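You operate a simulated robot arm through the tools that you are given. There is no shell and no other tool. Be economical: measure what you need, move in short steps, check, and stop when the job is done.

Carry out the task below with a simulated two-armed robot. There is one attempt and no reset: what you move stays moved.

## Task
Wipe up the spill on the packing bench with the blue cloth and put it back.

Only the result counts: the job must be done as asked and must still hold three seconds after the hand-in. Knocking over, shifting, dropping, spilling or breaking anything else fails it. Flat cloth is picked up by pressing the open fingertips on it (5 to 10 N) and closing them slowly along it; thin cloth reads only 2 to 8 mm in the jaws.

## Robot
Two 7-joint arms with two-finger parallel grippers on one trunk, on a base that drives. Base frame: it is fixed to the floor where the robot stands at the start and does not move with it; the origin is under the middle of the robot, x ahead of it, y to its left, z up; the surface under the hand at the start is at about z = 800. Lengths are in mm, angles in degrees, forces in N, time in s.
The left shoulder is at the start at [15, 161, 1106], the right one opposite. Payload 3.91 kg a hand.
Tool frame (each hand has its own): the origin (TCP) lies between the finger pads and is the grasp point; the fingertips stand 30 mm ahead of it; z points along the fingers, y is the line along which they close. Largest opening 110 mm; finger width 20, thickness 10; the body of the gripper, 48 by 112 mm, starts 55 mm behind the TCP.
Orientation is told as [roll, pitch, yaw] about the base's x, y, z axes, in that order, counted from this pose: with the fingers straight down and closing along the base's y, the tool's x points along the base's -x, its y along +y and its z along -z.

## Interface
- The arms move only by the tool drive_tool. It takes "left_commands", "right_commands" or both (then of equal length, played together; a hand with none holds still); each is a list of rows, each an object (a shift or turn left out is 0, a gripper value left out holds the last) with "jaw": the finger opening in mm, from 0 to 110; "linear": the shift along the tool's x, y, z in units of 30 mm (1.0 is 30 mm), a list of three; "rotation": the turn, a rotation vector about the tool's x, y, z in units of 8 degrees (1.0 is 8 degrees), a list of three. In form: [{"jaw": jaw, "linear": [dx, dy, dz], "rotation": [rx, ry, rz]}, ...]. A call has 1 to 12 rows; each row shifts and turns the commanded pose from where the row before left it, along the tool's axes as they then stand. A call with a number of a shift or a turn outside -1 to 1 is refused whole. Rows are played at 5 a second. More than 50 mm and 8.6 degrees between two rows, or a gripper value outside its range, and nothing of the call is played. Where a pose cannot be reached the arm comes as near as it can. A force on the tool above 40 N (or 10 N above the force at the start of the call, whichever is more), or a blocked arm, ends the call early, and 0.2 s more pass. The fingers move at their own pace (about 108 mm/s each) and stop on an object; they squeeze with about 34 N. The grip force told is the motor's: it shows also when the fingers shut on nothing. Time passes only in rows, and 0.2 s behind the last, so rows that do not move let the fingers close. It gives the time, the measured TCP pose, the force on the tool (base axes), the opening and the grip force at its end, in the units of the frame above (readings bear some noise), with the torque about the TCP (base axes, N m) and any sound that the robot's microphone picked up.
- Cameras (640 x 400 px; columns grow to the right, rows downward): "scene" is now at [106.5, 7.9, 1329.6]; the picture's right is [0.13, -0.99, 0.00], its down [-0.60, -0.08, -0.80] and it looks along [0.79, 0.10, -0.60] (base axes); focal length 278 px, centre (320, 200). "left" rides on the left gripper at [72, -17, -103] in its tool frame; the picture's right is [0.23, 0.97, 0.00], its down [-0.76, 0.18, -0.62] and it looks along [-0.61, 0.14, 0.78] (tool axes); focal length 222 px, centre (320, 200). "right" rides on the right gripper at [72, 17, -103] in its tool frame; the picture's right is [-0.23, 0.97, 0.00], its down [-0.76, -0.18, -0.62] and it looks along [-0.61, -0.14, 0.78] (tool axes); focal length 222 px, centre (320, 200). There is no depth. A picture from a camera that has moved, and an enlarged one, comes with that camera's place and axes in the base frame and with its lens. The place of the scene camera against the robot may be out by one fixed shift of up to 18 mm in any direction.
- camera(camera): a new picture of that camera. The clock stands still meanwhile.
- move_column(by): slides the trunk up (or, below 0, down) by that many mm; the arms and the scene camera ride with it, the base frame stays. It gives what a move gives, with no picture.
- steer(legs): drives the robot by 1 to 6 legs, each [ahead, left, turn to the left] in mm, mm and degrees, along the robot's own axes; the way and the turn of a leg run together, so that a leg with both is an arc; at most 1500 mm and 180 degrees a leg. The arms and the cameras ride along, it lands a little off, and it stops where it bumps. It gives what a move gives.
- head_to(pan, tilt): turns the head with the scene camera to pan (to the left, within 86 degrees either way) and tilt (down, from -29 to 69), counted from straight ahead of the robot. It gives what a move gives.
- inspect(camera, box): a new picture of the part [left, top, right, bottom] of that camera's present view, enlarged. The clock stands still meanwhile.
- finish_job(): hands the job in; it is judged then, once.

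Work in short steps. Places have to be worked out from the pictures, the camera data and where the tool is seen: move nearer, look again, correct. Check each grasp and each placing, and mend what went wrong. You have 120 turns and 100 pictures in all, those below and enlarged ones among them. Open the grippers and draw the arms clear of the work before you hand the job in, unless the task says otherwise; then end with one line.

The tools are called as name(argument=value, ...) on one line, values as JSON. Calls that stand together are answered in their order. drive_tool: Moves the arms, as the interface text tells. Its arguments: {"type":"object","properties":{"left_commands":{"type":"array"},"right_commands":{"type":"array"}},"required":[]} The other tools are called the same way: move_column (by) slides the trunk up or down; steer (legs) drives the base; head_to (pan, tilt) turns the head that bears the scene camera; camera (camera) takes a picture; inspect (camera, box) takes an enlarged picture of a part of a camera's view; finish_job () hands the job in.

At the start:

```text
time_s: 0.0
left_position: [417.4, 298.8, 1004.0]
left_ee_rot: [-0.1, -0.3, 6.2]
left_wrist_force: [-17.2, 5.0, -4.7]
left_wrist_torque: [-0.37, -1.56, -0.01]
left_finger_gap: 110.0
left_grasp_force: 0.1
right_position: [594.8, -94.6, 1071.9]
right_ee_rot: [-0.2, -0.1, 5.8]
right_wrist_force: [2.0, 4.6, -1.8]
right_wrist_torque: [-0.33, 0.15, 0.03]
right_finger_gap: 109.9
right_grasp_force: 0.0
trunk travel left (down, up): [-550.0, 390.0]
robot x, y, heading: [-34.9, -4.5, 5.7]
head pan, tilt: [1.9, 37.5]
```

scene: 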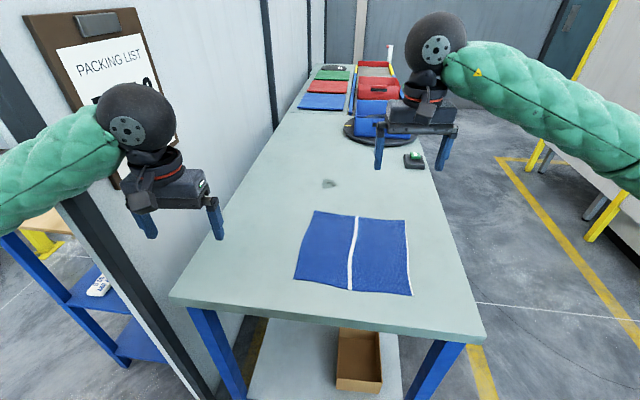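
right: 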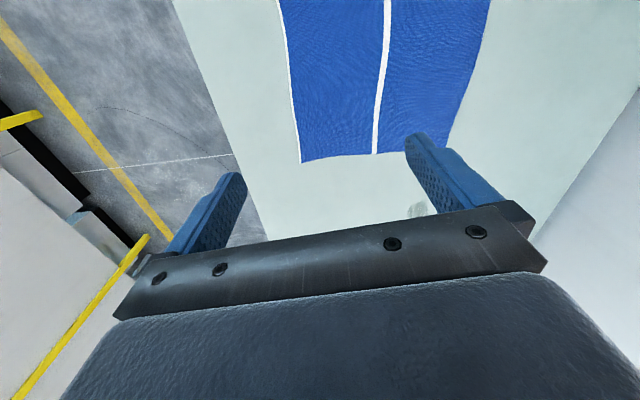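
left: 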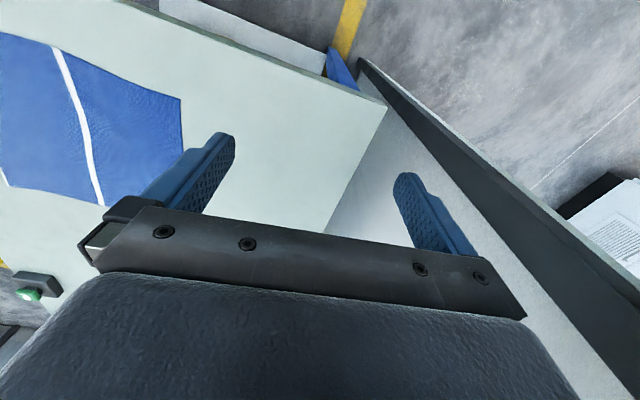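

I'll look closer at the bench, the spot near the middle and the far-end items before moving anything.

inspect(camera="scene", box=[280, 50, 460, 200])

inspect(camera="scene", box=[270, 160, 430, 310])

```text
2.67 times, centred on (370, 125) of scene
camera zoom: at [106.5, 7.9, 1329.6], right [0.13, -0.99, 0.0], down [-0.6, -0.08, -0.8], along [0.79, 0.1, -0.6], focal length 741 px, centre (187, 400)
```

zoom: 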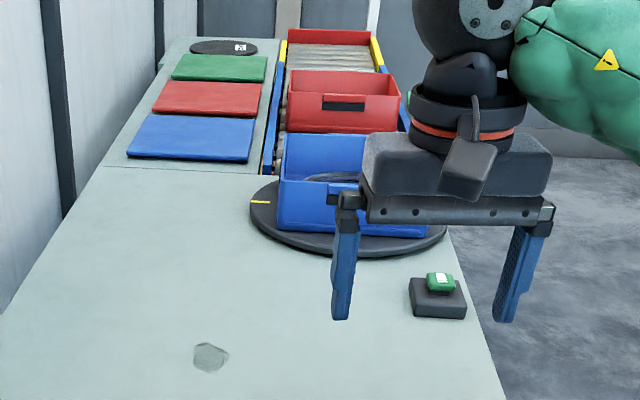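

```text
2.67 times, centred on (350, 235) of scene
camera zoom: at [106.5, 7.9, 1329.6], right [0.13, -0.99, 0.0], down [-0.6, -0.08, -0.8], along [0.79, 0.1, -0.6], focal length 741 px, centre (240, 107)
```

zoom: 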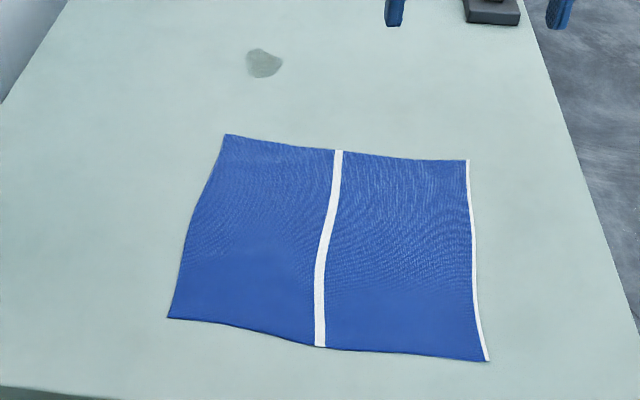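

The cloth spans about x 480–732, y −145…120, with its far edge toward the spill. The spill is at about (881, 92), agreed by the scene and right cameras. I plan to pinch the far edge with both hands, so first I bring both hands over it with zero yaw.

drive_tool(left_commands=[{"rotation": [0, 0, 0.77], "jaw": 60}, {"linear": [-0.894, -0.679, 0.315]}, {"linear": [-0.894, -0.679, 0.315]}, {"linear": [-0.894, -0.679, 0.315]}, {"linear": [-0.894, -0.679, 0.315]}, {"linear": [-0.894, -0.679, 0.315]}, {"linear": [-0.894, -0.679, 0.315]}, {"linear": [-0.894, -0.679, 0.315]}, {"linear": [-0.894, -0.679, 0.315]}, {"linear": [-0.894, -0.679, 0.315]}, {"linear": [-0.894, -0.679, 0.315]}, {"linear": [-0.894, -0.679, 0.315]}], right_commands=[{"rotation": [0, 0, 0.72], "jaw": 60}, {"linear": [-0.333, -0.03, 0.52]}, {"linear": [-0.333, -0.03, 0.52]}, {"linear": [-0.333, -0.03, 0.52]}, {"linear": [-0.333, -0.03, 0.52]}, {"linear": [-0.333, -0.03, 0.52]}, {"linear": [-0.333, -0.03, 0.52]}, {"linear": [-0.333, -0.03, 0.52]}, {"linear": [-0.333, -0.03, 0.52]}, {"linear": [-0.333, -0.03, 0.52]}, {"linear": [-0.333, -0.03, 0.52]}, {"linear": [-0.333, -0.03, 0.52]}])

```text
time_s: 2.0
left_position: [514.6, 325.8, 908.1]
left_ee_rot: [0.2, -2.5, 5.7]
left_wrist_force: [0.4, -0.7, -0.9]
left_wrist_torque: [0.04, 0.02, 0.01]
left_finger_gap: 59.9
left_grasp_force: 0.1
right_position: [597.0, 166.8, 921.5]
right_ee_rot: [-1.0, -1.1, 20.7]
right_wrist_force: [0.4, 1.0, -0.8]
right_wrist_torque: [-0.08, 0.01, -0.01]
right_finger_gap: 60.2
right_grasp_force: 0.1
trunk travel left (down, up): [-550.0, 390.0]
robot x, y, heading: [-74.9, 78.0, 18.3]
head pan, tilt: [1.9, 37.5]
stopped in row 9 (right hand): the arm was blocked; the commanded pose is now the measured one
```

The base has shifted and turned (heading 18.3, position −75, 78), so an arm evidently pushed against something. I'll look before moving again.

camera(camera="scene")

camera(camera="right")

camera(camera="left")

```text
94 pictures are left
camera scene: at [-106.0, 58.9, 1355.0], right [0.35, -0.94, 0.01], down [-0.46, -0.18, -0.87], along [0.81, 0.3, -0.49], focal length 278 px, centre (320, 200)
```

scene: 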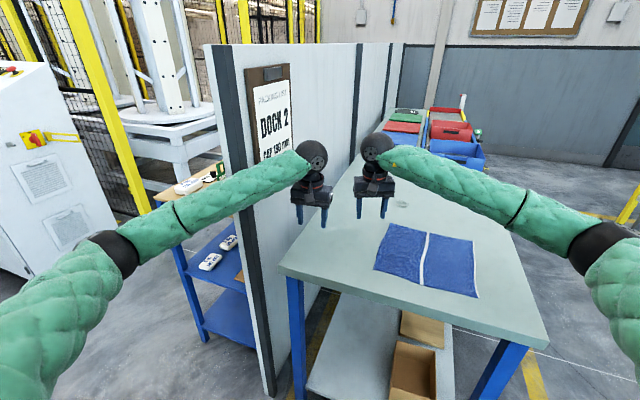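

```text
93 pictures are left
camera right: at [520.8, 158.4, 1023.6], right [-0.13, 0.99, -0.01], down [0.76, 0.11, 0.64], along [0.64, 0.07, -0.77], focal length 222 px, centre (320, 200)
```

right: 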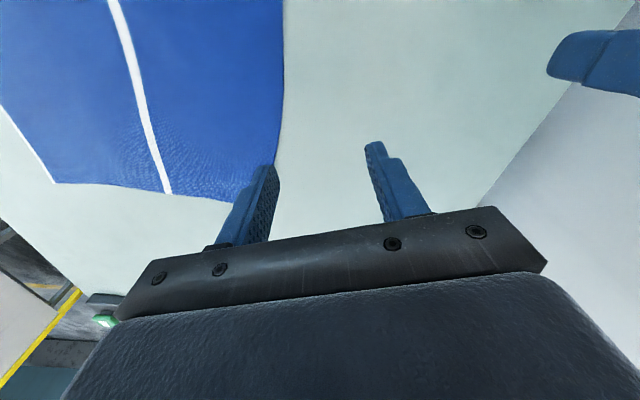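

```text
92 pictures are left
camera left: at [440.9, 300.8, 1008.1], right [-0.32, 0.95, -0.01], down [0.71, 0.25, 0.66], along [0.62, 0.21, -0.75], focal length 222 px, centre (320, 200)
```

left: 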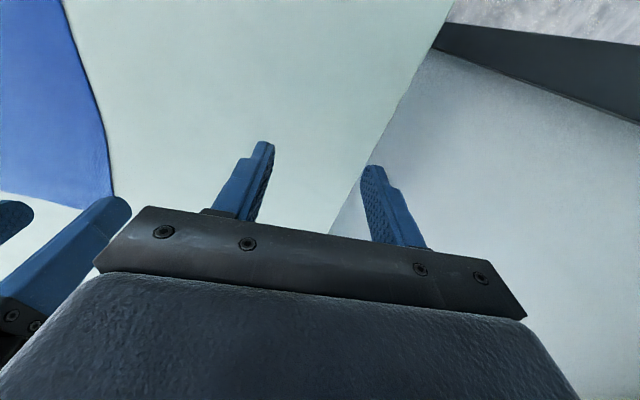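

The scene camera is further back and less tilted, so the robot seems rocked back. The left arm straddles the partition's end and probably levers on it. I'll let a moment pass with no motion to see whether it settles.

drive_tool(left_commands=[{}, {}], right_commands=[{}, {}])

camera(camera="scene")

```text
time_s: 2.3
left_position: [545.7, 301.1, 838.1]
left_ee_rot: [-1.5, -0.6, -0.5]
left_wrist_force: [-177.1, 99.4, 15.5]
left_wrist_torque: [-6.78, -12.32, 1.21]
left_finger_gap: 60.3
left_grasp_force: 0.0
right_position: [613.8, 234.3, 831.8]
right_ee_rot: [-0.8, 2.3, 27.3]
right_wrist_force: [177.2, -101.6, -15.3]
right_wrist_torque: [6.44, 12.26, -6.05]
right_finger_gap: 59.8
right_grasp_force: 0.0
trunk travel left (down, up): [-550.0, 390.0]
robot x, y, heading: [-77.6, 81.9, 19.8]
head pan, tilt: [1.9, 37.5]
stopped in row 1 (left hand): the arm was blocked; the commanded pose is now the measured one
```

```text
91 pictures are left
camera scene: at [-106.4, 60.7, 1352.7], right [0.37, -0.93, 0.0], down [-0.46, -0.19, -0.87], along [0.81, 0.32, -0.5], focal length 278 px, centre (320, 200)
```

scene: 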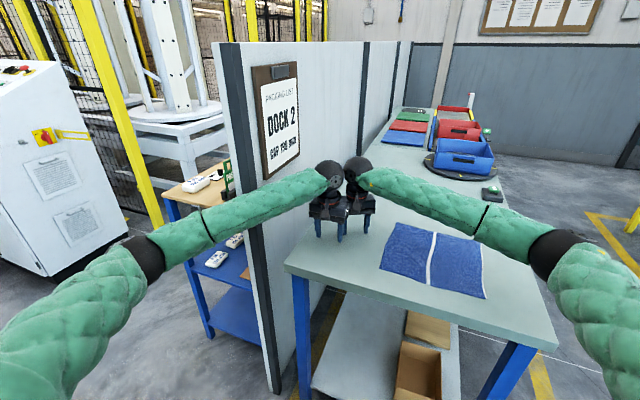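

The two hands are pressing on each other (about 177 N) low over the bench, and the left forearm lies against the partition's end post. I'll lift both and move the right hand away to its own side.

drive_tool(left_commands=[{"linear": [0.2, 0.2, -0.6]}, {"linear": [0.3, 0, -0.8]}, {"linear": [0.3, 0, -0.8]}, {"linear": [0.3, 0, -0.8]}], right_commands=[{"linear": [0, -0.8, -0.6]}, {"linear": [0, -0.8, -0.8]}, {"linear": [0, -0.8, -0.8]}, {"linear": [0, -0.8, -0.8]}])

```text
time_s: 2.6
left_position: [525.0, 276.2, 831.6]
left_ee_rot: [-2.0, -3.1, -4.5]
left_wrist_force: [-32.5, 298.1, 1.8]
left_wrist_torque: [-8.14, -8.1, 1.63]
left_finger_gap: 80.0
left_grasp_force: 22.7
right_position: [594.3, 210.3, 832.2]
right_ee_rot: [-1.3, 0.8, 30.3]
right_wrist_force: [144.7, -256.7, 122.6]
right_wrist_torque: [24.38, 12.56, 0.29]
right_finger_gap: 59.9
right_grasp_force: 0.1
trunk travel left (down, up): [-550.0, 390.0]
robot x, y, heading: [-82.7, 81.1, 19.3]
head pan, tilt: [1.9, 37.5]
stopped in row 1 (left hand): the arm was blocked; the commanded pose is now the measured one
```

The hands are interlocked with their tips at bench level. Raising the trunk lifts both together without any relative motion.

move_column(by=80)

camera(camera="scene")

camera(camera="right")

```text
time_s: 2.9
left_position: [472.3, 235.6, 831.5]
left_ee_rot: [-2.4, -8.4, -8.5]
left_wrist_force: [-36.6, 263.6, -64.1]
left_wrist_torque: [-15.83, 0.08, 7.34]
left_finger_gap: 68.9
left_grasp_force: 11.4
right_position: [537.6, 171.3, 831.9]
right_ee_rot: [-0.3, -3.6, 32.4]
right_wrist_force: [63.1, -253.2, 87.1]
right_wrist_torque: [20.48, 6.85, 5.99]
right_finger_gap: 60.6
right_grasp_force: 0.6
trunk travel left (down, up): [-552.0, 388.0]
robot x, y, heading: [-75.4, 78.1, 18.8]
head pan, tilt: [1.9, 37.5]
stopped: the force on the tool passed its limit at 325 N (the readings are from after the stop); the commanded pose is now the measured one
```

```text
90 pictures are left
camera scene: at [-355.1, -21.7, 1354.5], right [0.36, -0.93, 0.01], down [-0.29, -0.13, -0.95], along [0.89, 0.33, -0.32], focal length 278 px, centre (320, 200)
```

scene: 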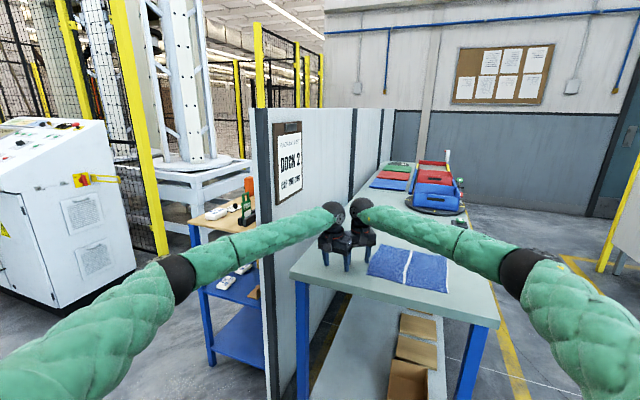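

```text
89 pictures are left
camera right: at [461.4, 142.3, 930.3], right [-0.33, 0.94, 0.01], down [0.7, 0.24, 0.67], along [0.63, 0.23, -0.74], focal length 222 px, centre (320, 200)
```

right: 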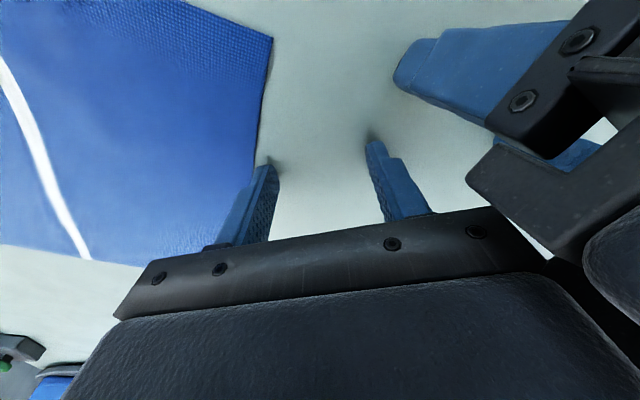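

The scene camera has moved back 250 mm and its tilt dropped by another 10°, so the robot is tipping backward about its rear wheels. I'll drive the base backward to bring it under the mass, which also draws the hands off the bench in pure −x, clear of the cloth.

steer(legs=[[-420, 140, 0]])

camera(camera="scene")

```text
time_s: 3.6
left_position: [232.6, -14.8, 752.4]
left_ee_rot: [-23.1, -10.6, -23.3]
left_wrist_force: [2.2, 0.1, 8.0]
left_wrist_torque: [0.32, 0.16, -0.06]
left_finger_gap: 60.0
left_grasp_force: 0.2
right_position: [351.8, 133.3, 808.5]
right_ee_rot: [11.2, -2.2, 34.6]
right_wrist_force: [540.1, -54.0, 227.4]
right_wrist_torque: [-7.22, 78.8, 36.47]
right_finger_gap: 57.9
right_grasp_force: 0.0
trunk travel left (down, up): [-552.0, 388.0]
robot x, y, heading: [-103.4, 79.8, 19.5]
head pan, tilt: [1.9, 37.5]
stopped in leg 1: the force on the tool passed its limit at 387 N (the readings are from after the stop); the commanded pose is now the measured one
```

```text
88 pictures are left
camera scene: at [-680.1, -57.6, 1306.0], right [0.36, -0.93, 0.08], down [-0.05, -0.11, -0.99], along [0.93, 0.35, -0.09], focal length 278 px, centre (320, 200)
```

scene: 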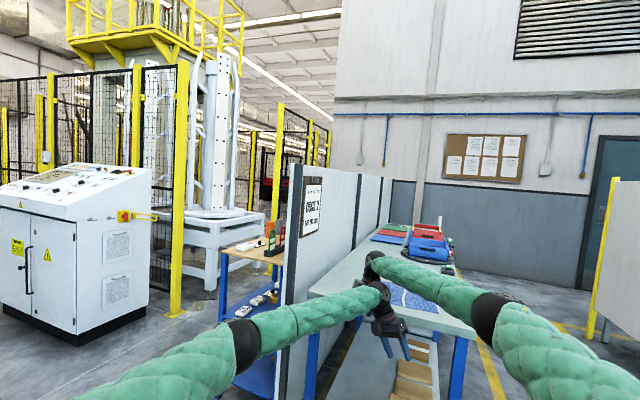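

It has pitched to about 32° and the drive was cut short by the right hand's force. I'll drive backward again at once.

steer(legs=[[-1200, 0, 0]])

camera(camera="scene")

```text
time_s: 4.3
left_position: [204.1, -88.5, 879.7]
left_ee_rot: [-54.9, -13.7, -35.2]
left_wrist_force: [-2.5, -0.2, -3.6]
left_wrist_torque: [-0.24, 0.03, 0.13]
left_finger_gap: 59.9
left_grasp_force: 0.2
right_position: [356.9, 122.3, 871.1]
right_ee_rot: [19.3, 13.5, 29.6]
right_wrist_force: [-2.2, -0.7, -5.4]
right_wrist_torque: [0.13, -0.05, -0.06]
right_finger_gap: 60.2
right_grasp_force: 0.0
trunk travel left (down, up): [-552.0, 388.0]
robot x, y, heading: [-99.6, 86.5, 20.2]
head pan, tilt: [1.9, 37.5]
stopped in leg 1: the robot was blocked; the commanded pose is now the measured one
```

```text
87 pictures are left
camera scene: at [-696.4, -4.9, 1310.4], right [0.37, -0.92, 0.12], down [-0.04, -0.15, -0.99], along [0.93, 0.36, -0.09], focal length 278 px, centre (320, 200)
```

scene: 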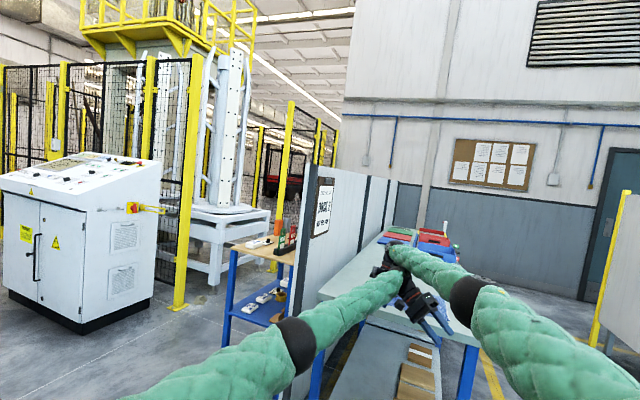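

The tilt has stopped growing and both hands are now free of force, but the base is blocked. I'll turn the head to see what the robot rests on.

head_to(pan=0, tilt=69)

camera(camera="scene")

```text
time_s: 5.3
left_position: [238.1, -92.6, 834.7]
left_ee_rot: [-56.1, -10.9, -37.4]
left_wrist_force: [-0.3, -1.0, -0.3]
left_wrist_torque: [0.02, 0.01, -0.02]
left_finger_gap: 60.1
left_grasp_force: 0.1
right_position: [391.1, 115.8, 825.8]
right_ee_rot: [20.8, 16.5, 27.6]
right_wrist_force: [-63.5, -1.7, 90.6]
right_wrist_torque: [-1.38, 2.54, -0.63]
right_finger_gap: 32.0
right_grasp_force: 0.1
trunk travel left (down, up): [-552.0, 388.0]
robot x, y, heading: [-95.3, 73.9, 17.1]
head pan, tilt: [0.0, 68.8]
```

```text
86 pictures are left
camera scene: at [-640.8, 29.5, 1271.4], right [0.29, -0.95, 0.11], down [-0.58, -0.26, -0.77], along [0.76, 0.16, -0.63], focal length 278 px, centre (320, 200)
```

scene: 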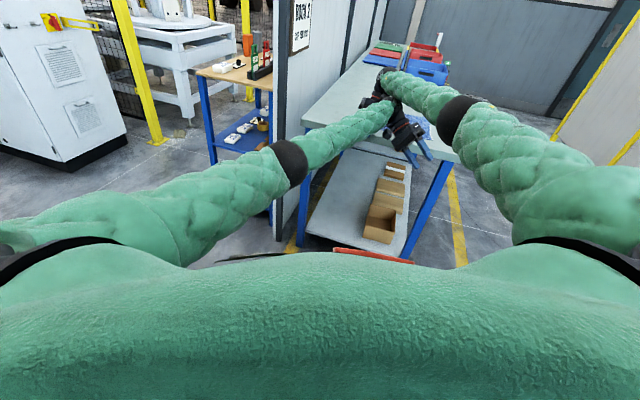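

The pitch still reads about 30° back and the right hand rests on the bench edge. I'll look to the sides for what supports the robot.

head_to(pan=86, tilt=40)

camera(camera="scene")

camera(camera="right")

```text
time_s: 6.9
left_position: [241.0, -93.6, 831.4]
left_ee_rot: [-56.0, -10.6, -36.8]
left_wrist_force: [-0.1, 0.6, -0.4]
left_wrist_torque: [0.0, 0.0, 0.01]
left_finger_gap: 60.1
left_grasp_force: 0.1
right_position: [389.0, 117.8, 824.3]
right_ee_rot: [20.8, 16.4, 28.3]
right_wrist_force: [-54.3, -4.2, 70.8]
right_wrist_torque: [-1.48, 4.09, -0.28]
right_finger_gap: 36.0
right_grasp_force: 0.0
trunk travel left (down, up): [-552.0, 388.0]
robot x, y, heading: [-95.6, 74.0, 17.5]
head pan, tilt: [85.9, 40.0]
```

```text
85 pictures are left
camera scene: at [-725.2, 79.4, 1268.8], right [0.83, 0.24, 0.5], down [0.54, -0.57, -0.62], along [0.14, 0.78, -0.61], focal length 278 px, centre (320, 200)
```

scene: 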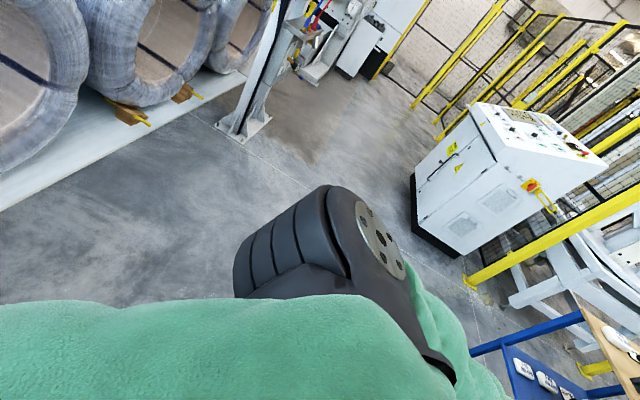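

```text
84 pictures are left
camera right: at [363.1, 79.2, 944.1], right [-0.15, 0.95, 0.27], down [0.96, 0.08, 0.28], along [0.25, 0.3, -0.92], focal length 222 px, centre (320, 200)
```

right: 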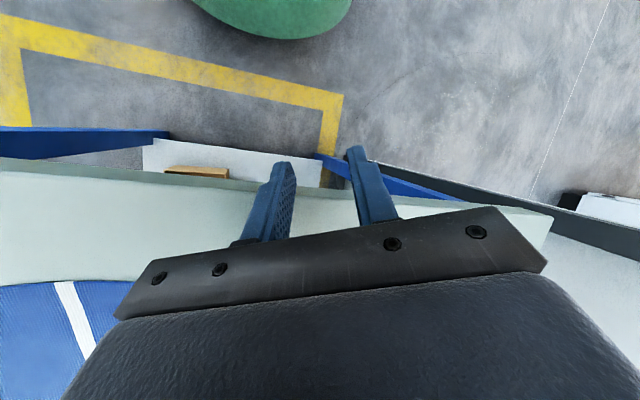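

The readings are steady, so the right fingers wedged at the bench edge are probably propping the robot back. The left hand is crossed beneath the right wrist. I'll turn the head forward again for a close view of the tangle before uncrossing.

head_to(pan=0, tilt=60)

inspect(camera="scene", box=[240, 20, 560, 220])

camera(camera="left")

```text
time_s: 8.5
left_position: [243.1, -96.8, 830.6]
left_ee_rot: [-55.7, -10.1, -36.1]
left_wrist_force: [-0.2, 0.5, 0.7]
left_wrist_torque: [0.01, -0.02, 0.0]
left_finger_gap: 60.2
left_grasp_force: 0.1
right_position: [388.6, 118.1, 824.3]
right_ee_rot: [20.9, 16.1, 29.5]
right_wrist_force: [-60.4, -4.2, 55.2]
right_wrist_torque: [-1.43, 5.66, -0.16]
right_finger_gap: 36.2
right_grasp_force: 0.0
trunk travel left (down, up): [-552.0, 388.0]
robot x, y, heading: [-97.2, 74.7, 18.4]
head pan, tilt: [0.0, 60.0]
```

```text
2.00 times, centred on (400, 120) of scene
camera zoom: at [-635.1, -2.9, 1284.3], right [0.31, -0.95, 0.09], down [-0.45, -0.23, -0.86], along [0.84, 0.23, -0.5], focal length 556 px, centre (160, 360)
```

zoom: 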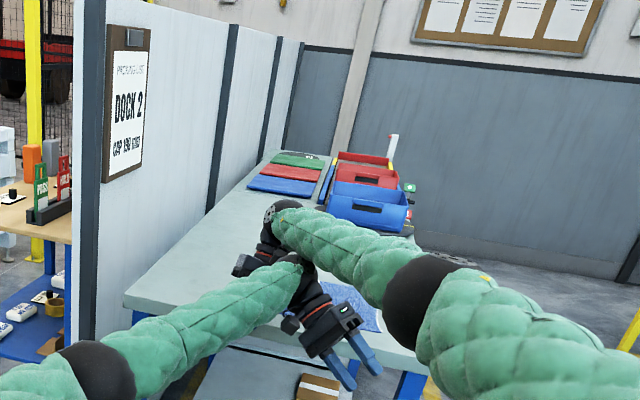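

```text
82 pictures are left
camera left: at [219.5, 13.8, 888.6], right [0.26, 0.49, -0.83], down [0.94, 0.08, 0.34], along [0.23, -0.87, -0.44], focal length 222 px, centre (320, 200)
```

left: 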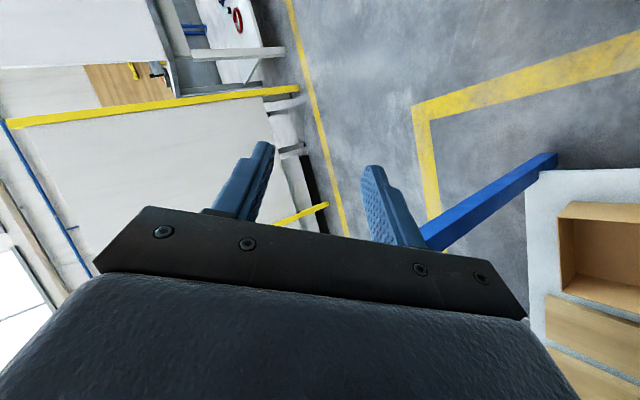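

The left hand is on the robot's side of the right wrist and free, so I'll back it toward the robot and to the left, then up, while the right stays propped.

drive_tool(left_commands=[{"linear": [0.757, -0.13, -0.368]}, {"linear": [0.757, -0.13, -0.368]}, {"linear": [0.757, -0.13, -0.368]}, {"linear": [0.757, -0.13, -0.368]}, {"linear": [0.757, -0.13, -0.368]}, {"linear": [0.757, -0.13, -0.368]}, {"linear": [0.757, -0.13, -0.368]}, {"linear": [0.757, -0.13, -0.368]}, {"linear": [-0.057, -0.62, -0.58]}, {"linear": [-0.057, -0.62, -0.58]}, {"linear": [-0.057, -0.62, -0.58]}, {"linear": [-0.057, -0.62, -0.58]}])

camera(camera="scene")

```text
time_s: 8.8
left_position: [273.6, -136.8, 935.8]
left_ee_rot: [-63.7, -16.2, -45.5]
left_wrist_force: [-1.1, -0.1, 1.6]
left_wrist_torque: [0.07, -0.1, 0.08]
left_finger_gap: 60.1
left_grasp_force: 0.0
right_position: [417.2, 154.6, 905.4]
right_ee_rot: [3.3, 21.1, 28.2]
right_wrist_force: [-1.7, 0.7, 1.2]
right_wrist_torque: [0.02, -0.15, 0.0]
right_finger_gap: 59.9
right_grasp_force: 0.2
trunk travel left (down, up): [-552.0, 388.0]
robot x, y, heading: [-91.8, 73.4, 18.0]
head pan, tilt: [0.0, 60.0]
stopped in row 1 (right hand): the force on the tool passed its limit at 168 N (the readings are from after the stop); the commanded pose is now the measured one
```

```text
81 pictures are left
camera scene: at [-586.7, -9.5, 1296.5], right [0.3, -0.95, 0.07], down [-0.49, -0.22, -0.85], along [0.82, 0.22, -0.53], focal length 278 px, centre (320, 200)
```

scene: 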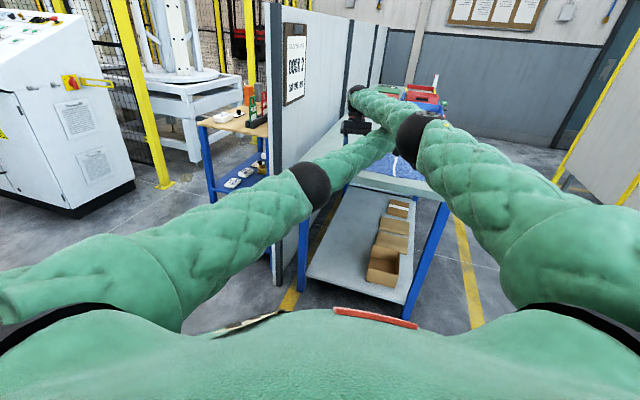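

The hands are free of contact now and the robot is easing forward, though its pitch is still about 28°. I'll lift both hands up and back so they don't land on the bench as it comes upright.

drive_tool(left_commands=[{"linear": [0.38, -0.67, -0.457]}, {"linear": [0.38, -0.67, -0.457]}, {"linear": [0.38, -0.67, -0.457]}, {"linear": [0.38, -0.67, -0.457]}], right_commands=[{"linear": [0.71, 0.27, -0.6]}, {"linear": [0.71, 0.27, -0.6]}, {"linear": [0.71, 0.27, -0.6]}, {"linear": [0.71, 0.27, -0.6]}])

camera(camera="scene")

```text
time_s: 9.1
left_position: [483.7, -123.9, 887.3]
left_ee_rot: [-71.1, -13.5, -52.8]
left_wrist_force: [-1.4, 1.1, 2.0]
left_wrist_torque: [0.12, -0.08, 0.13]
left_finger_gap: 60.0
left_grasp_force: 0.1
right_position: [647.3, 228.5, 837.4]
right_ee_rot: [-10.3, 17.7, 29.1]
right_wrist_force: [0.2, -4.7, 0.2]
right_wrist_torque: [0.36, 0.08, -0.1]
right_finger_gap: 59.9
right_grasp_force: 0.1
trunk travel left (down, up): [-552.0, 388.0]
robot x, y, heading: [-77.9, 72.3, 18.1]
head pan, tilt: [0.0, 60.0]
stopped in row 1 (left hand): the arm was blocked; the commanded pose is now the measured one
```

```text
80 pictures are left
camera scene: at [-292.2, -0.9, 1328.2], right [0.31, -0.95, 0.01], down [-0.66, -0.22, -0.71], along [0.68, 0.22, -0.7], focal length 278 px, centre (320, 200)
```

scene: 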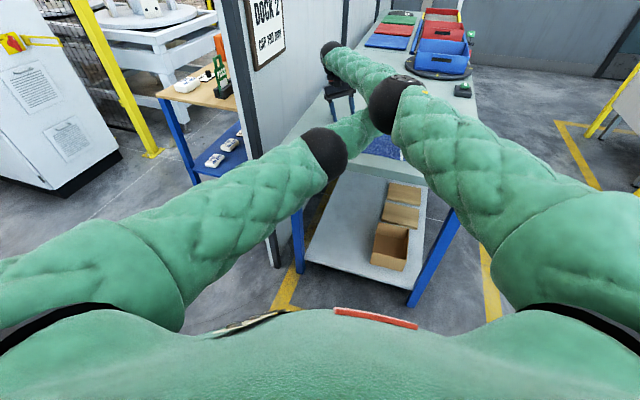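

The pitch is down to about 16° and falling, so the robot is coming upright with its hands dropping toward the bench. I'll lift the right hand fast and the left a little less, since the left lies under the right arm.

drive_tool(left_commands=[{"linear": [-0.13, -0.5, -0.18]}, {"linear": [-0.13, -0.5, -0.18]}, {"linear": [-0.13, -0.5, -0.18]}, {"linear": [-0.13, -0.5, -0.18]}], right_commands=[{"linear": [0.4, -0.23, -1]}, {"linear": [0.4, -0.23, -1]}, {"linear": [0.4, -0.23, -1]}, {"linear": [0.4, -0.23, -1]}])

camera(camera="scene")

```text
time_s: 9.3
left_position: [629.7, -62.7, 840.5]
left_ee_rot: [-72.1, -13.4, -55.7]
left_wrist_force: [-238.4, 57.1, 490.0]
left_wrist_torque: [22.47, -9.3, 14.88]
left_finger_gap: 42.9
left_grasp_force: 0.0
right_position: [815.3, 237.7, 857.9]
right_ee_rot: [-25.3, 15.0, 22.6]
right_wrist_force: [2.2, 0.5, -1.7]
right_wrist_torque: [-0.17, 0.19, -0.14]
right_finger_gap: 60.2
right_grasp_force: 0.1
right hand out of reach, approached as far as the arm can: row 1
trunk travel left (down, up): [-552.0, 388.0]
robot x, y, heading: [-82.6, 50.0, 16.9]
head pan, tilt: [0.0, 60.0]
stopped in row 1 (right hand): the force on the tool passed its limit at 458 N (the readings are from after the stop); the commanded pose is now the measured one
```

```text
79 pictures are left
camera scene: at [-112.9, 54.8, 1327.3], right [0.29, -0.96, 0.02], down [-0.76, -0.24, -0.6], along [0.58, 0.16, -0.8], focal length 278 px, centre (320, 200)
```

scene: 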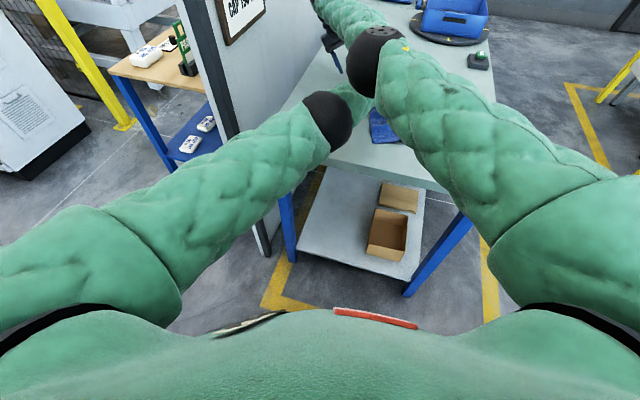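

The pitch is now about 7° and the left hand has landed on the bench, which damps the motion. I'll let it settle using only a head move, then look.

head_to(pan=0, tilt=45)

camera(camera="scene")

camera(camera="left")

camera(camera="right")

```text
time_s: 10.1
left_position: [632.3, -62.7, 842.4]
left_ee_rot: [-74.0, -15.2, -54.8]
left_wrist_force: [-19.8, -14.5, 341.1]
left_wrist_torque: [15.07, -14.38, 1.33]
left_finger_gap: 48.2
left_grasp_force: 0.1
right_position: [793.5, 270.7, 846.7]
right_ee_rot: [-17.0, 19.9, 23.3]
right_wrist_force: [0.4, 0.5, -0.4]
right_wrist_torque: [-0.05, 0.02, 0.01]
right_finger_gap: 60.0
right_grasp_force: 0.1
trunk travel left (down, up): [-552.0, 388.0]
robot x, y, heading: [-76.7, 70.2, 17.2]
head pan, tilt: [0.0, 45.0]
```

```text
78 pictures are left
camera scene: at [-97.4, 66.1, 1345.4], right [0.3, -0.95, 0.01], down [-0.59, -0.19, -0.79], along [0.75, 0.23, -0.62], focal length 278 px, centre (320, 200)
```

scene: 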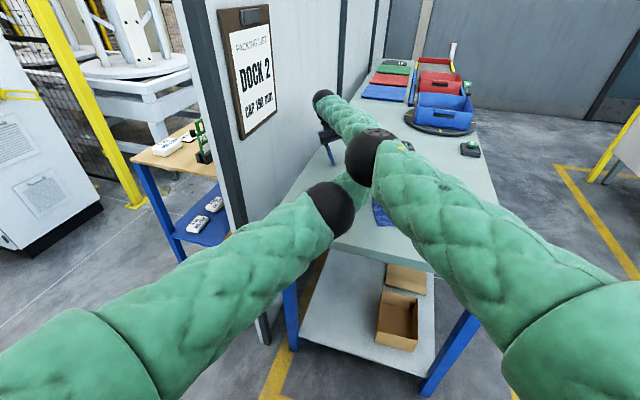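

```text
77 pictures are left
camera left: at [662.3, 59.4, 868.2], right [0.23, 0.13, -0.96], down [0.95, -0.23, 0.2], along [-0.19, -0.96, -0.18], focal length 222 px, centre (320, 200)
```

left: 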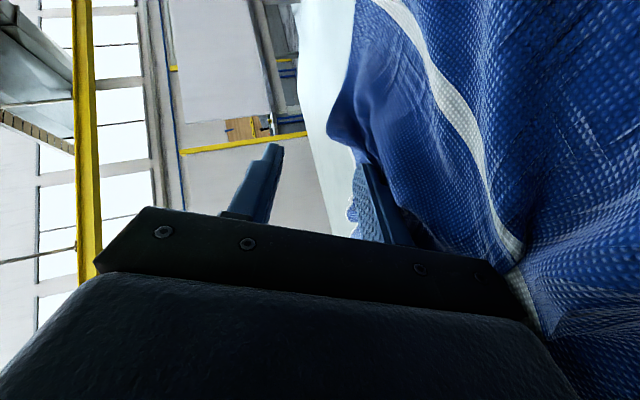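

```text
76 pictures are left
camera right: at [742.6, 297.3, 958.9], right [-0.26, 0.9, -0.34], down [0.85, 0.38, 0.35], along [0.45, -0.2, -0.87], focal length 222 px, centre (320, 200)
```

right: 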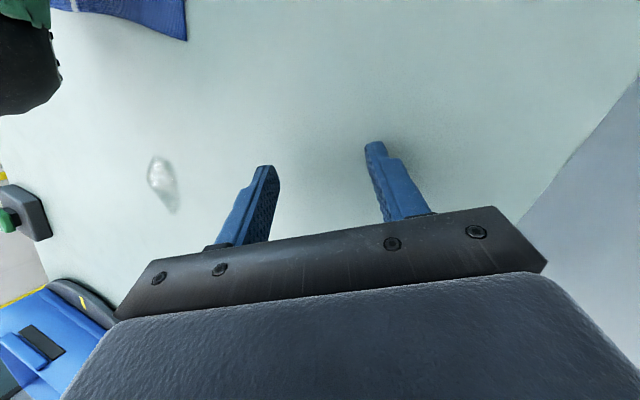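

The robot has settled at about 7° back, propped by the left hand pressing on the cloth (340 N). I'll raise the left hand gently so it comes level, lifting the right hand too so the arms don't touch.

drive_tool(left_commands=[{"linear": [-0.1, -0.35, -0.1]}, {"linear": [-0.1, -0.35, -0.1]}, {"linear": [-0.1, -0.35, -0.1]}], right_commands=[{"linear": [0.227, -0.18, -0.6]}, {"linear": [0.227, -0.18, -0.6]}, {"linear": [0.227, -0.18, -0.6]}])

camera(camera="scene")

```text
time_s: 10.4
left_position: [664.5, -21.3, 837.5]
left_ee_rot: [-69.5, -16.4, -53.9]
left_wrist_force: [-254.1, 226.6, 587.2]
left_wrist_torque: [36.44, -16.18, 23.72]
left_finger_gap: 33.2
left_grasp_force: 0.0
right_position: [833.3, 272.6, 933.9]
right_ee_rot: [-19.6, 13.3, 22.6]
right_wrist_force: [3.4, -14.4, -22.6]
right_wrist_torque: [0.25, 0.38, -0.15]
right_finger_gap: 60.0
right_grasp_force: 0.1
right hand out of reach, approached as far as the arm can: row 1
trunk travel left (down, up): [-552.0, 388.0]
robot x, y, heading: [-84.1, 73.1, 17.6]
head pan, tilt: [0.0, 45.0]
stopped in row 1 (left hand): the arm was blocked; the commanded pose is now the measured one
```

```text
75 pictures are left
camera scene: at [-81.1, 58.1, 1339.2], right [0.31, -0.95, 0.0], down [-0.6, -0.19, -0.78], along [0.74, 0.24, -0.63], focal length 278 px, centre (320, 200)
```

scene: 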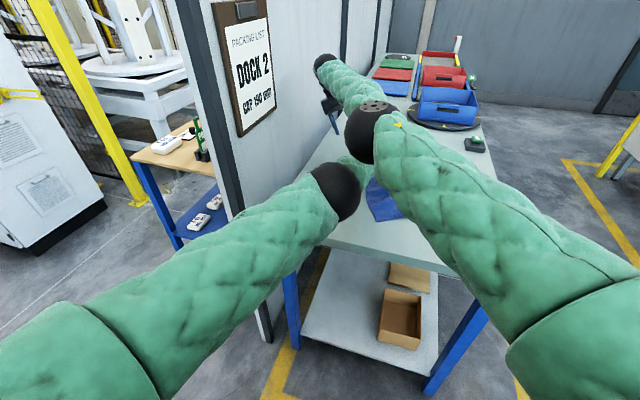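

The left hand is pressing harder, so the left-arm command isn't relieving it. I'll raise the trunk instead to lift the left hand relative to the base.

move_column(by=100)

camera(camera="scene")

```text
time_s: 10.8
left_position: [694.1, -7.8, 842.9]
left_ee_rot: [-73.7, -18.9, -53.6]
left_wrist_force: [67.2, -107.6, 370.0]
left_wrist_torque: [11.63, -19.52, -10.31]
left_finger_gap: 48.8
left_grasp_force: 0.1
right_position: [882.3, 198.7, 871.7]
right_ee_rot: [-19.2, 16.8, 13.4]
right_wrist_force: [-1.4, 5.8, -0.4]
right_wrist_torque: [-0.54, -0.08, 0.1]
right_finger_gap: 60.0
right_grasp_force: 0.1
trunk travel left (down, up): [-555.0, 385.0]
robot x, y, heading: [-79.7, 66.1, 16.4]
head pan, tilt: [0.0, 45.0]
stopped: the arm was blocked; the commanded pose is now the measured one
```

```text
74 pictures are left
camera scene: at [-41.9, 82.1, 1342.6], right [0.28, -0.96, 0.01], down [-0.62, -0.19, -0.76], along [0.73, 0.21, -0.65], focal length 278 px, centre (320, 200)
```

scene: 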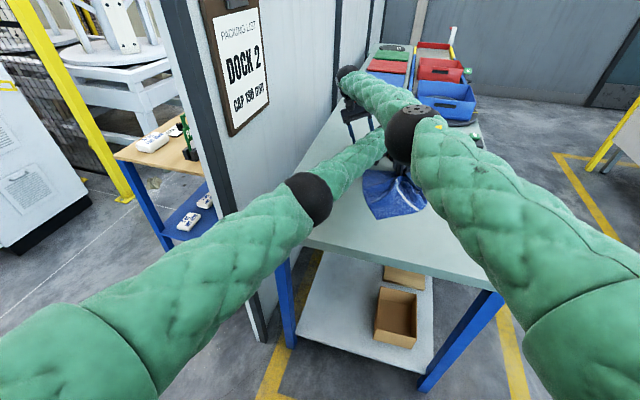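

The pitch is down to about 4.5°, and the right elbow sits just above the left wrist, which likely keeps it from rising. I'll swing the right arm up, back and to its own side.

drive_tool(right_commands=[{"linear": [0.6, -0.45, -0.4]}, {"linear": [0.81, -0.65, -0.25]}, {"linear": [0.81, -0.65, -0.25]}, {"linear": [0.81, -0.65, -0.25]}, {"linear": [0.81, -0.65, -0.25]}])

camera(camera="scene")

```text
time_s: 11.1
left_position: [705.5, -63.2, 851.7]
left_ee_rot: [-67.2, -18.4, -57.7]
left_wrist_force: [1.4, -1.5, 1.4]
left_wrist_torque: [0.08, -0.02, -0.13]
left_finger_gap: 60.1
left_grasp_force: 0.1
right_position: [867.8, 149.5, 842.4]
right_ee_rot: [-19.8, 18.6, 16.5]
right_wrist_force: [-191.5, 5.4, 194.0]
right_wrist_torque: [5.98, 11.15, 5.43]
right_finger_gap: 68.4
right_grasp_force: 9.1
right hand out of reach, approached as far as the arm can: row 1
trunk travel left (down, up): [-555.0, 385.0]
robot x, y, heading: [-76.4, 41.0, 13.6]
head pan, tilt: [0.0, 45.0]
stopped in row 1 (left hand): the arm was blocked; the commanded pose is now the measured one
```

```text
73 pictures are left
camera scene: at [-45.8, 41.2, 1339.2], right [0.24, -0.97, 0.0], down [-0.62, -0.15, -0.77], along [0.74, 0.18, -0.64], focal length 278 px, centre (320, 200)
```

scene: 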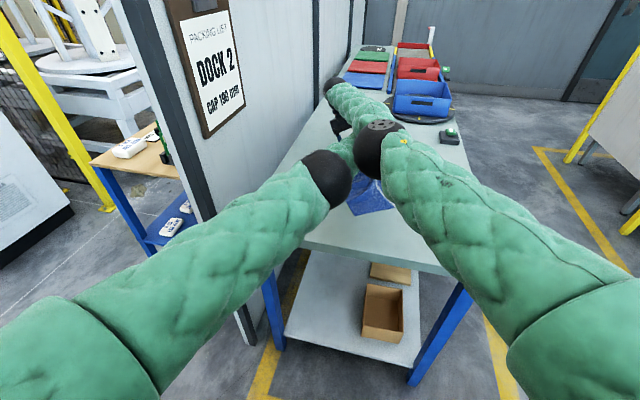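

The left hand is free now, but the right hand has come down on the bench near its reach limit. I'll raise and retract the right while drawing the left back toward the robot.

drive_tool(left_commands=[{"linear": [0.47, -0.64, 0.4]}, {"linear": [0.47, -0.64, 0.4]}, {"linear": [0.47, -0.64, 0.4]}, {"linear": [0.47, -0.64, 0.4]}], right_commands=[{"linear": [0.6, -0.17, -0.8]}, {"linear": [0.6, -0.17, -0.8]}, {"linear": [0.6, -0.17, -0.8]}, {"linear": [0.6, -0.17, -0.8]}])

camera(camera="scene")

```text
time_s: 11.4
left_position: [736.8, -59.3, 843.0]
left_ee_rot: [-64.9, -19.4, -60.4]
left_wrist_force: [-15.9, -27.5, 31.1]
left_wrist_torque: [-1.61, 1.14, -0.02]
left_finger_gap: 43.2
left_grasp_force: 0.1
right_position: [895.1, 136.3, 843.2]
right_ee_rot: [-22.8, 17.2, 15.8]
right_wrist_force: [-180.2, 14.6, 215.1]
right_wrist_torque: [6.0, 10.7, 4.21]
right_finger_gap: 62.3
right_grasp_force: 0.5
trunk travel left (down, up): [-555.0, 385.0]
robot x, y, heading: [-78.1, 37.8, 12.5]
head pan, tilt: [0.0, 45.0]
stopped in row 1 (left hand): the arm was blocked; the commanded pose is now the measured one
```

```text
72 pictures are left
camera scene: at [-13.7, 38.7, 1335.1], right [0.21, -0.98, 0.0], down [-0.65, -0.14, -0.75], along [0.73, 0.16, -0.66], focal length 278 px, centre (320, 200)
```

scene: 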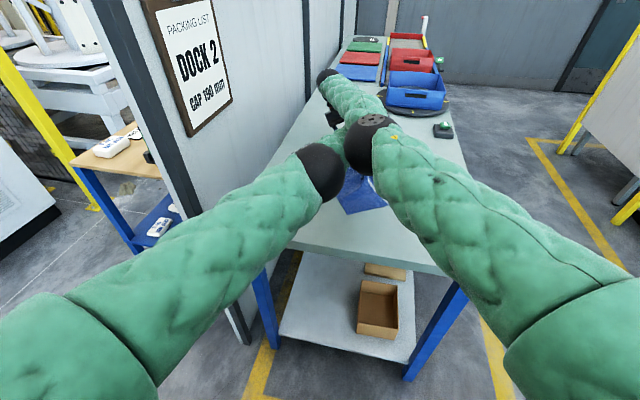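

The pitch is about 3.5° and improving step by step. I'll keep lifting the right hand, which now bears the load, while the left stays passive.

drive_tool(right_commands=[{"linear": [0.5, -0.3, -0.8]}, {"linear": [0.5, -0.3, -0.8]}, {"linear": [0.5, -0.3, -0.8]}, {"linear": [0.5, -0.3, -0.8]}])

camera(camera="scene")

```text
time_s: 11.7
left_position: [716.3, -8.7, 837.3]
left_ee_rot: [-67.2, -20.5, -57.0]
left_wrist_force: [50.2, -105.1, 123.2]
left_wrist_torque: [-6.27, -0.47, 2.71]
left_finger_gap: 32.7
left_grasp_force: 0.1
right_position: [892.8, 134.9, 846.2]
right_ee_rot: [-23.2, 15.8, 11.6]
right_wrist_force: [24.0, 74.0, 110.9]
right_wrist_torque: [6.59, -0.09, -1.52]
right_finger_gap: 72.3
right_grasp_force: 7.8
trunk travel left (down, up): [-555.0, 385.0]
robot x, y, heading: [-81.1, 48.4, 14.5]
head pan, tilt: [0.0, 45.0]
stopped in row 1 (left hand): the force on the tool passed its limit at 154 N (the readings are from after the stop); the commanded pose is now the measured one
```

```text
71 pictures are left
camera scene: at [-35.4, 50.7, 1340.3], right [0.25, -0.97, 0.0], down [-0.63, -0.17, -0.76], along [0.73, 0.19, -0.65], focal length 278 px, centre (320, 200)
```

scene: 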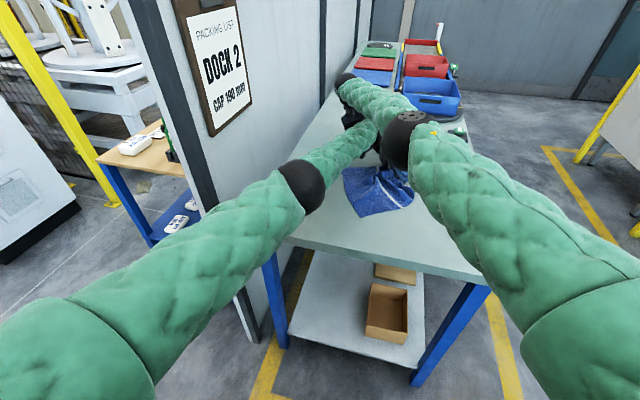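

Both hands still share the load at a pitch of about 4.5°. I'll lift both straight up together in larger rows.

drive_tool(left_commands=[{"linear": [-0.35, -0.86, -0.36]}, {"linear": [-0.35, -0.86, -0.36]}, {"linear": [-0.35, -0.86, -0.36]}], right_commands=[{"linear": [0.35, -0.48, -1]}, {"linear": [0.35, -0.48, -1]}, {"linear": [0.35, -0.48, -1]}])

camera(camera="scene")

```text
time_s: 11.9
left_position: [714.9, -31.4, 837.0]
left_ee_rot: [-65.4, -23.0, -60.7]
left_wrist_force: [-1.2, 63.3, 63.9]
left_wrist_torque: [1.47, 0.84, -0.83]
left_finger_gap: 28.8
left_grasp_force: 0.0
right_position: [881.7, 177.0, 831.5]
right_ee_rot: [-25.4, 17.4, 18.9]
right_wrist_force: [-95.4, -67.2, 187.4]
right_wrist_torque: [-3.01, 2.97, -0.52]
right_finger_gap: 0.0
right_grasp_force: 0.1
trunk travel left (down, up): [-555.0, 385.0]
robot x, y, heading: [-82.5, 48.8, 14.4]
head pan, tilt: [0.0, 45.0]
stopped in row 1 (left hand): the force on the tool passed its limit at 281 N (the readings are from after the stop); the commanded pose is now the measured one
```

```text
70 pictures are left
camera scene: at [-31.0, 57.0, 1337.5], right [0.25, -0.97, 0.0], down [-0.64, -0.17, -0.75], along [0.73, 0.19, -0.66], focal length 278 px, centre (320, 200)
```

scene: 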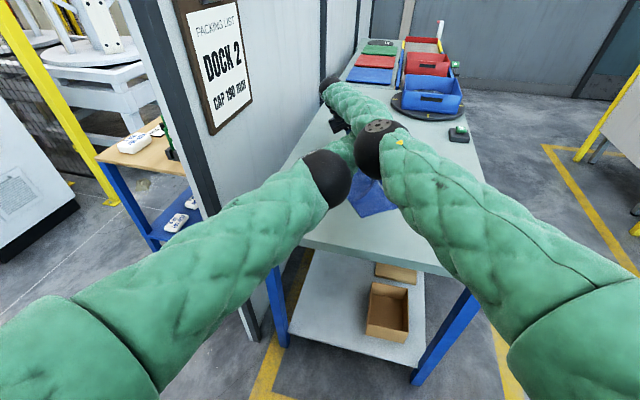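

The lifts only jam the crossed arms against each other. I'll instead draw the left hand out low, back and to its own side from beneath the right forearm.

drive_tool(left_commands=[{"linear": [0.66, -0.49, 0.15]}, {"linear": [0.66, -0.49, 0.15]}, {"linear": [0.66, -0.49, 0.15]}, {"linear": [0.66, -0.49, 0.15]}, {"linear": [0.66, -0.49, 0.15]}, {"linear": [0.66, -0.49, 0.15]}])

camera(camera="scene")

```text
time_s: 12.2
left_position: [705.0, -26.9, 838.1]
left_ee_rot: [-66.9, -24.5, -60.5]
left_wrist_force: [91.2, -118.1, 168.4]
left_wrist_torque: [-4.18, -4.8, 0.16]
left_finger_gap: 34.6
left_grasp_force: 0.0
right_position: [889.3, 154.9, 841.5]
right_ee_rot: [-24.7, 15.5, 16.3]
right_wrist_force: [59.9, 112.5, 234.0]
right_wrist_torque: [8.8, -0.72, -1.89]
right_finger_gap: 48.8
right_grasp_force: 0.0
trunk travel left (down, up): [-555.0, 385.0]
robot x, y, heading: [-80.4, 54.3, 15.3]
head pan, tilt: [0.0, 45.0]
stopped in row 1 (left hand): the force on the tool passed its limit at 116 N (the readings are from after the stop); the commanded pose is now the measured one
```

```text
69 pictures are left
camera scene: at [-38.2, 54.6, 1343.6], right [0.26, -0.97, 0.0], down [-0.63, -0.17, -0.76], along [0.73, 0.19, -0.65], focal length 278 px, centre (320, 200)
```

scene: 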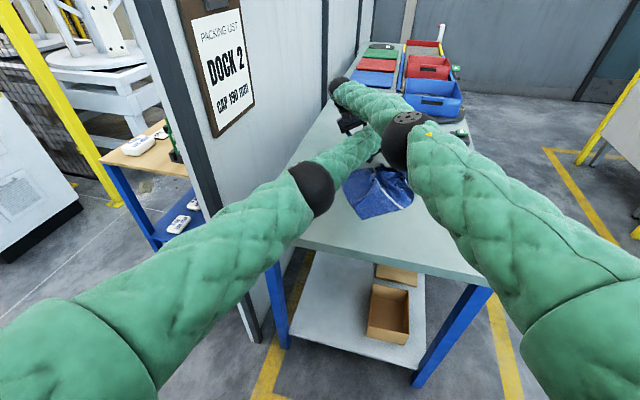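

Everything is braced between bench and arms. I'll try the trunk up again, since that was the move that relieved the load before.

move_column(by=150)

move_column(by=150)

camera(camera="scene")

```text
time_s: 12.5
left_position: [704.8, -44.3, 836.9]
left_ee_rot: [-64.3, -26.6, -63.6]
left_wrist_force: [-37.8, 9.0, 40.5]
left_wrist_torque: [-0.2, 1.85, -0.72]
left_finger_gap: 32.2
left_grasp_force: 0.1
right_position: [883.6, 166.9, 837.7]
right_ee_rot: [-26.3, 15.4, 19.4]
right_wrist_force: [-23.4, 24.6, 216.4]
right_wrist_torque: [2.98, 1.98, 0.01]
right_finger_gap: 30.4
right_grasp_force: 0.0
trunk travel left (down, up): [-565.0, 375.0]
robot x, y, heading: [-78.5, 49.4, 14.0]
head pan, tilt: [0.0, 45.0]
stopped: the arm was blocked; the commanded pose is now the measured one
```

```text
time_s: 12.8
left_position: [692.3, -12.7, 839.2]
left_ee_rot: [-67.9, -26.1, -57.3]
left_wrist_force: [173.6, -126.7, 299.1]
left_wrist_torque: [1.92, -16.42, -5.97]
left_finger_gap: 38.6
left_grasp_force: 0.0
right_position: [880.6, 97.7, 847.9]
right_ee_rot: [-25.8, 13.3, 12.5]
right_wrist_force: [43.1, 119.6, 121.5]
right_wrist_torque: [8.92, -0.82, -2.21]
right_finger_gap: 73.1
right_grasp_force: 17.8
trunk travel left (down, up): [-569.0, 371.0]
robot x, y, heading: [-78.9, 46.1, 13.7]
head pan, tilt: [0.0, 45.0]
stopped: the arm was blocked; the commanded pose is now the measured one
```

```text
68 pictures are left
camera scene: at [-66.3, 46.1, 1362.0], right [0.24, -0.97, 0.01], down [-0.61, -0.16, -0.77], along [0.75, 0.18, -0.63], focal length 278 px, centre (320, 200)
```

scene: 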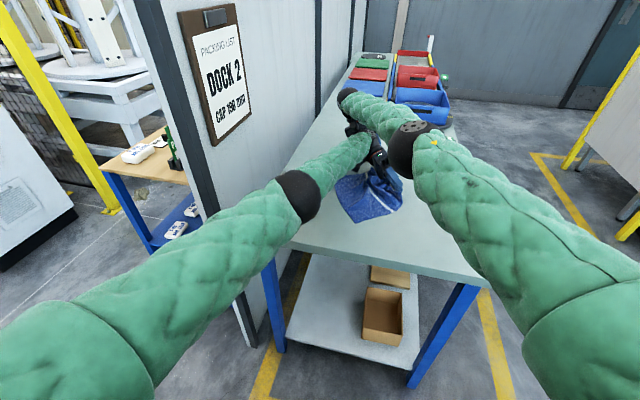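

The trunk gained some height, and the left gripper now shows clear of the right forearm in the picture. I'll send the left hand up and back and the right hand up and to its own side.

drive_tool(left_commands=[{"linear": [0.18, -0.93, -0.03]}, {"linear": [0.18, -0.93, -0.03]}, {"linear": [0.18, -0.93, -0.03]}, {"linear": [0.18, -0.93, -0.03]}], right_commands=[{"linear": [0.69, -0.9, -0.53]}, {"linear": [0.69, -0.9, -0.53]}, {"linear": [0.69, -0.9, -0.53]}, {"linear": [0.69, -0.9, -0.53]}])

camera(camera="scene")

```text
time_s: 13.1
left_position: [690.1, -71.2, 841.5]
left_ee_rot: [-63.9, -26.5, -65.1]
left_wrist_force: [1.7, 5.7, 6.6]
left_wrist_torque: [0.05, -0.2, 0.2]
left_finger_gap: 41.9
left_grasp_force: 0.1
left hand out of reach, approached as far as the arm can: row 1
right_position: [877.9, 111.1, 838.4]
right_ee_rot: [-27.8, 14.0, 17.1]
right_wrist_force: [-116.4, -38.8, 156.0]
right_wrist_torque: [-0.17, 5.0, 0.99]
right_finger_gap: 29.0
right_grasp_force: 0.0
trunk travel left (down, up): [-569.0, 371.0]
robot x, y, heading: [-76.2, 36.6, 12.6]
head pan, tilt: [0.0, 45.0]
stopped in row 1 (left hand): the force on the tool passed its limit at 540 N (the readings are from after the stop); the commanded pose is now the measured one
```

```text
67 pictures are left
camera scene: at [-57.3, 35.4, 1354.8], right [0.22, -0.98, 0.0], down [-0.62, -0.14, -0.77], along [0.75, 0.17, -0.64], focal length 278 px, centre (320, 200)
```

scene: 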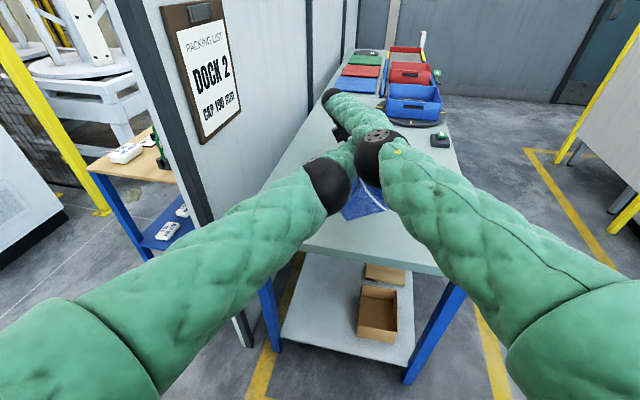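

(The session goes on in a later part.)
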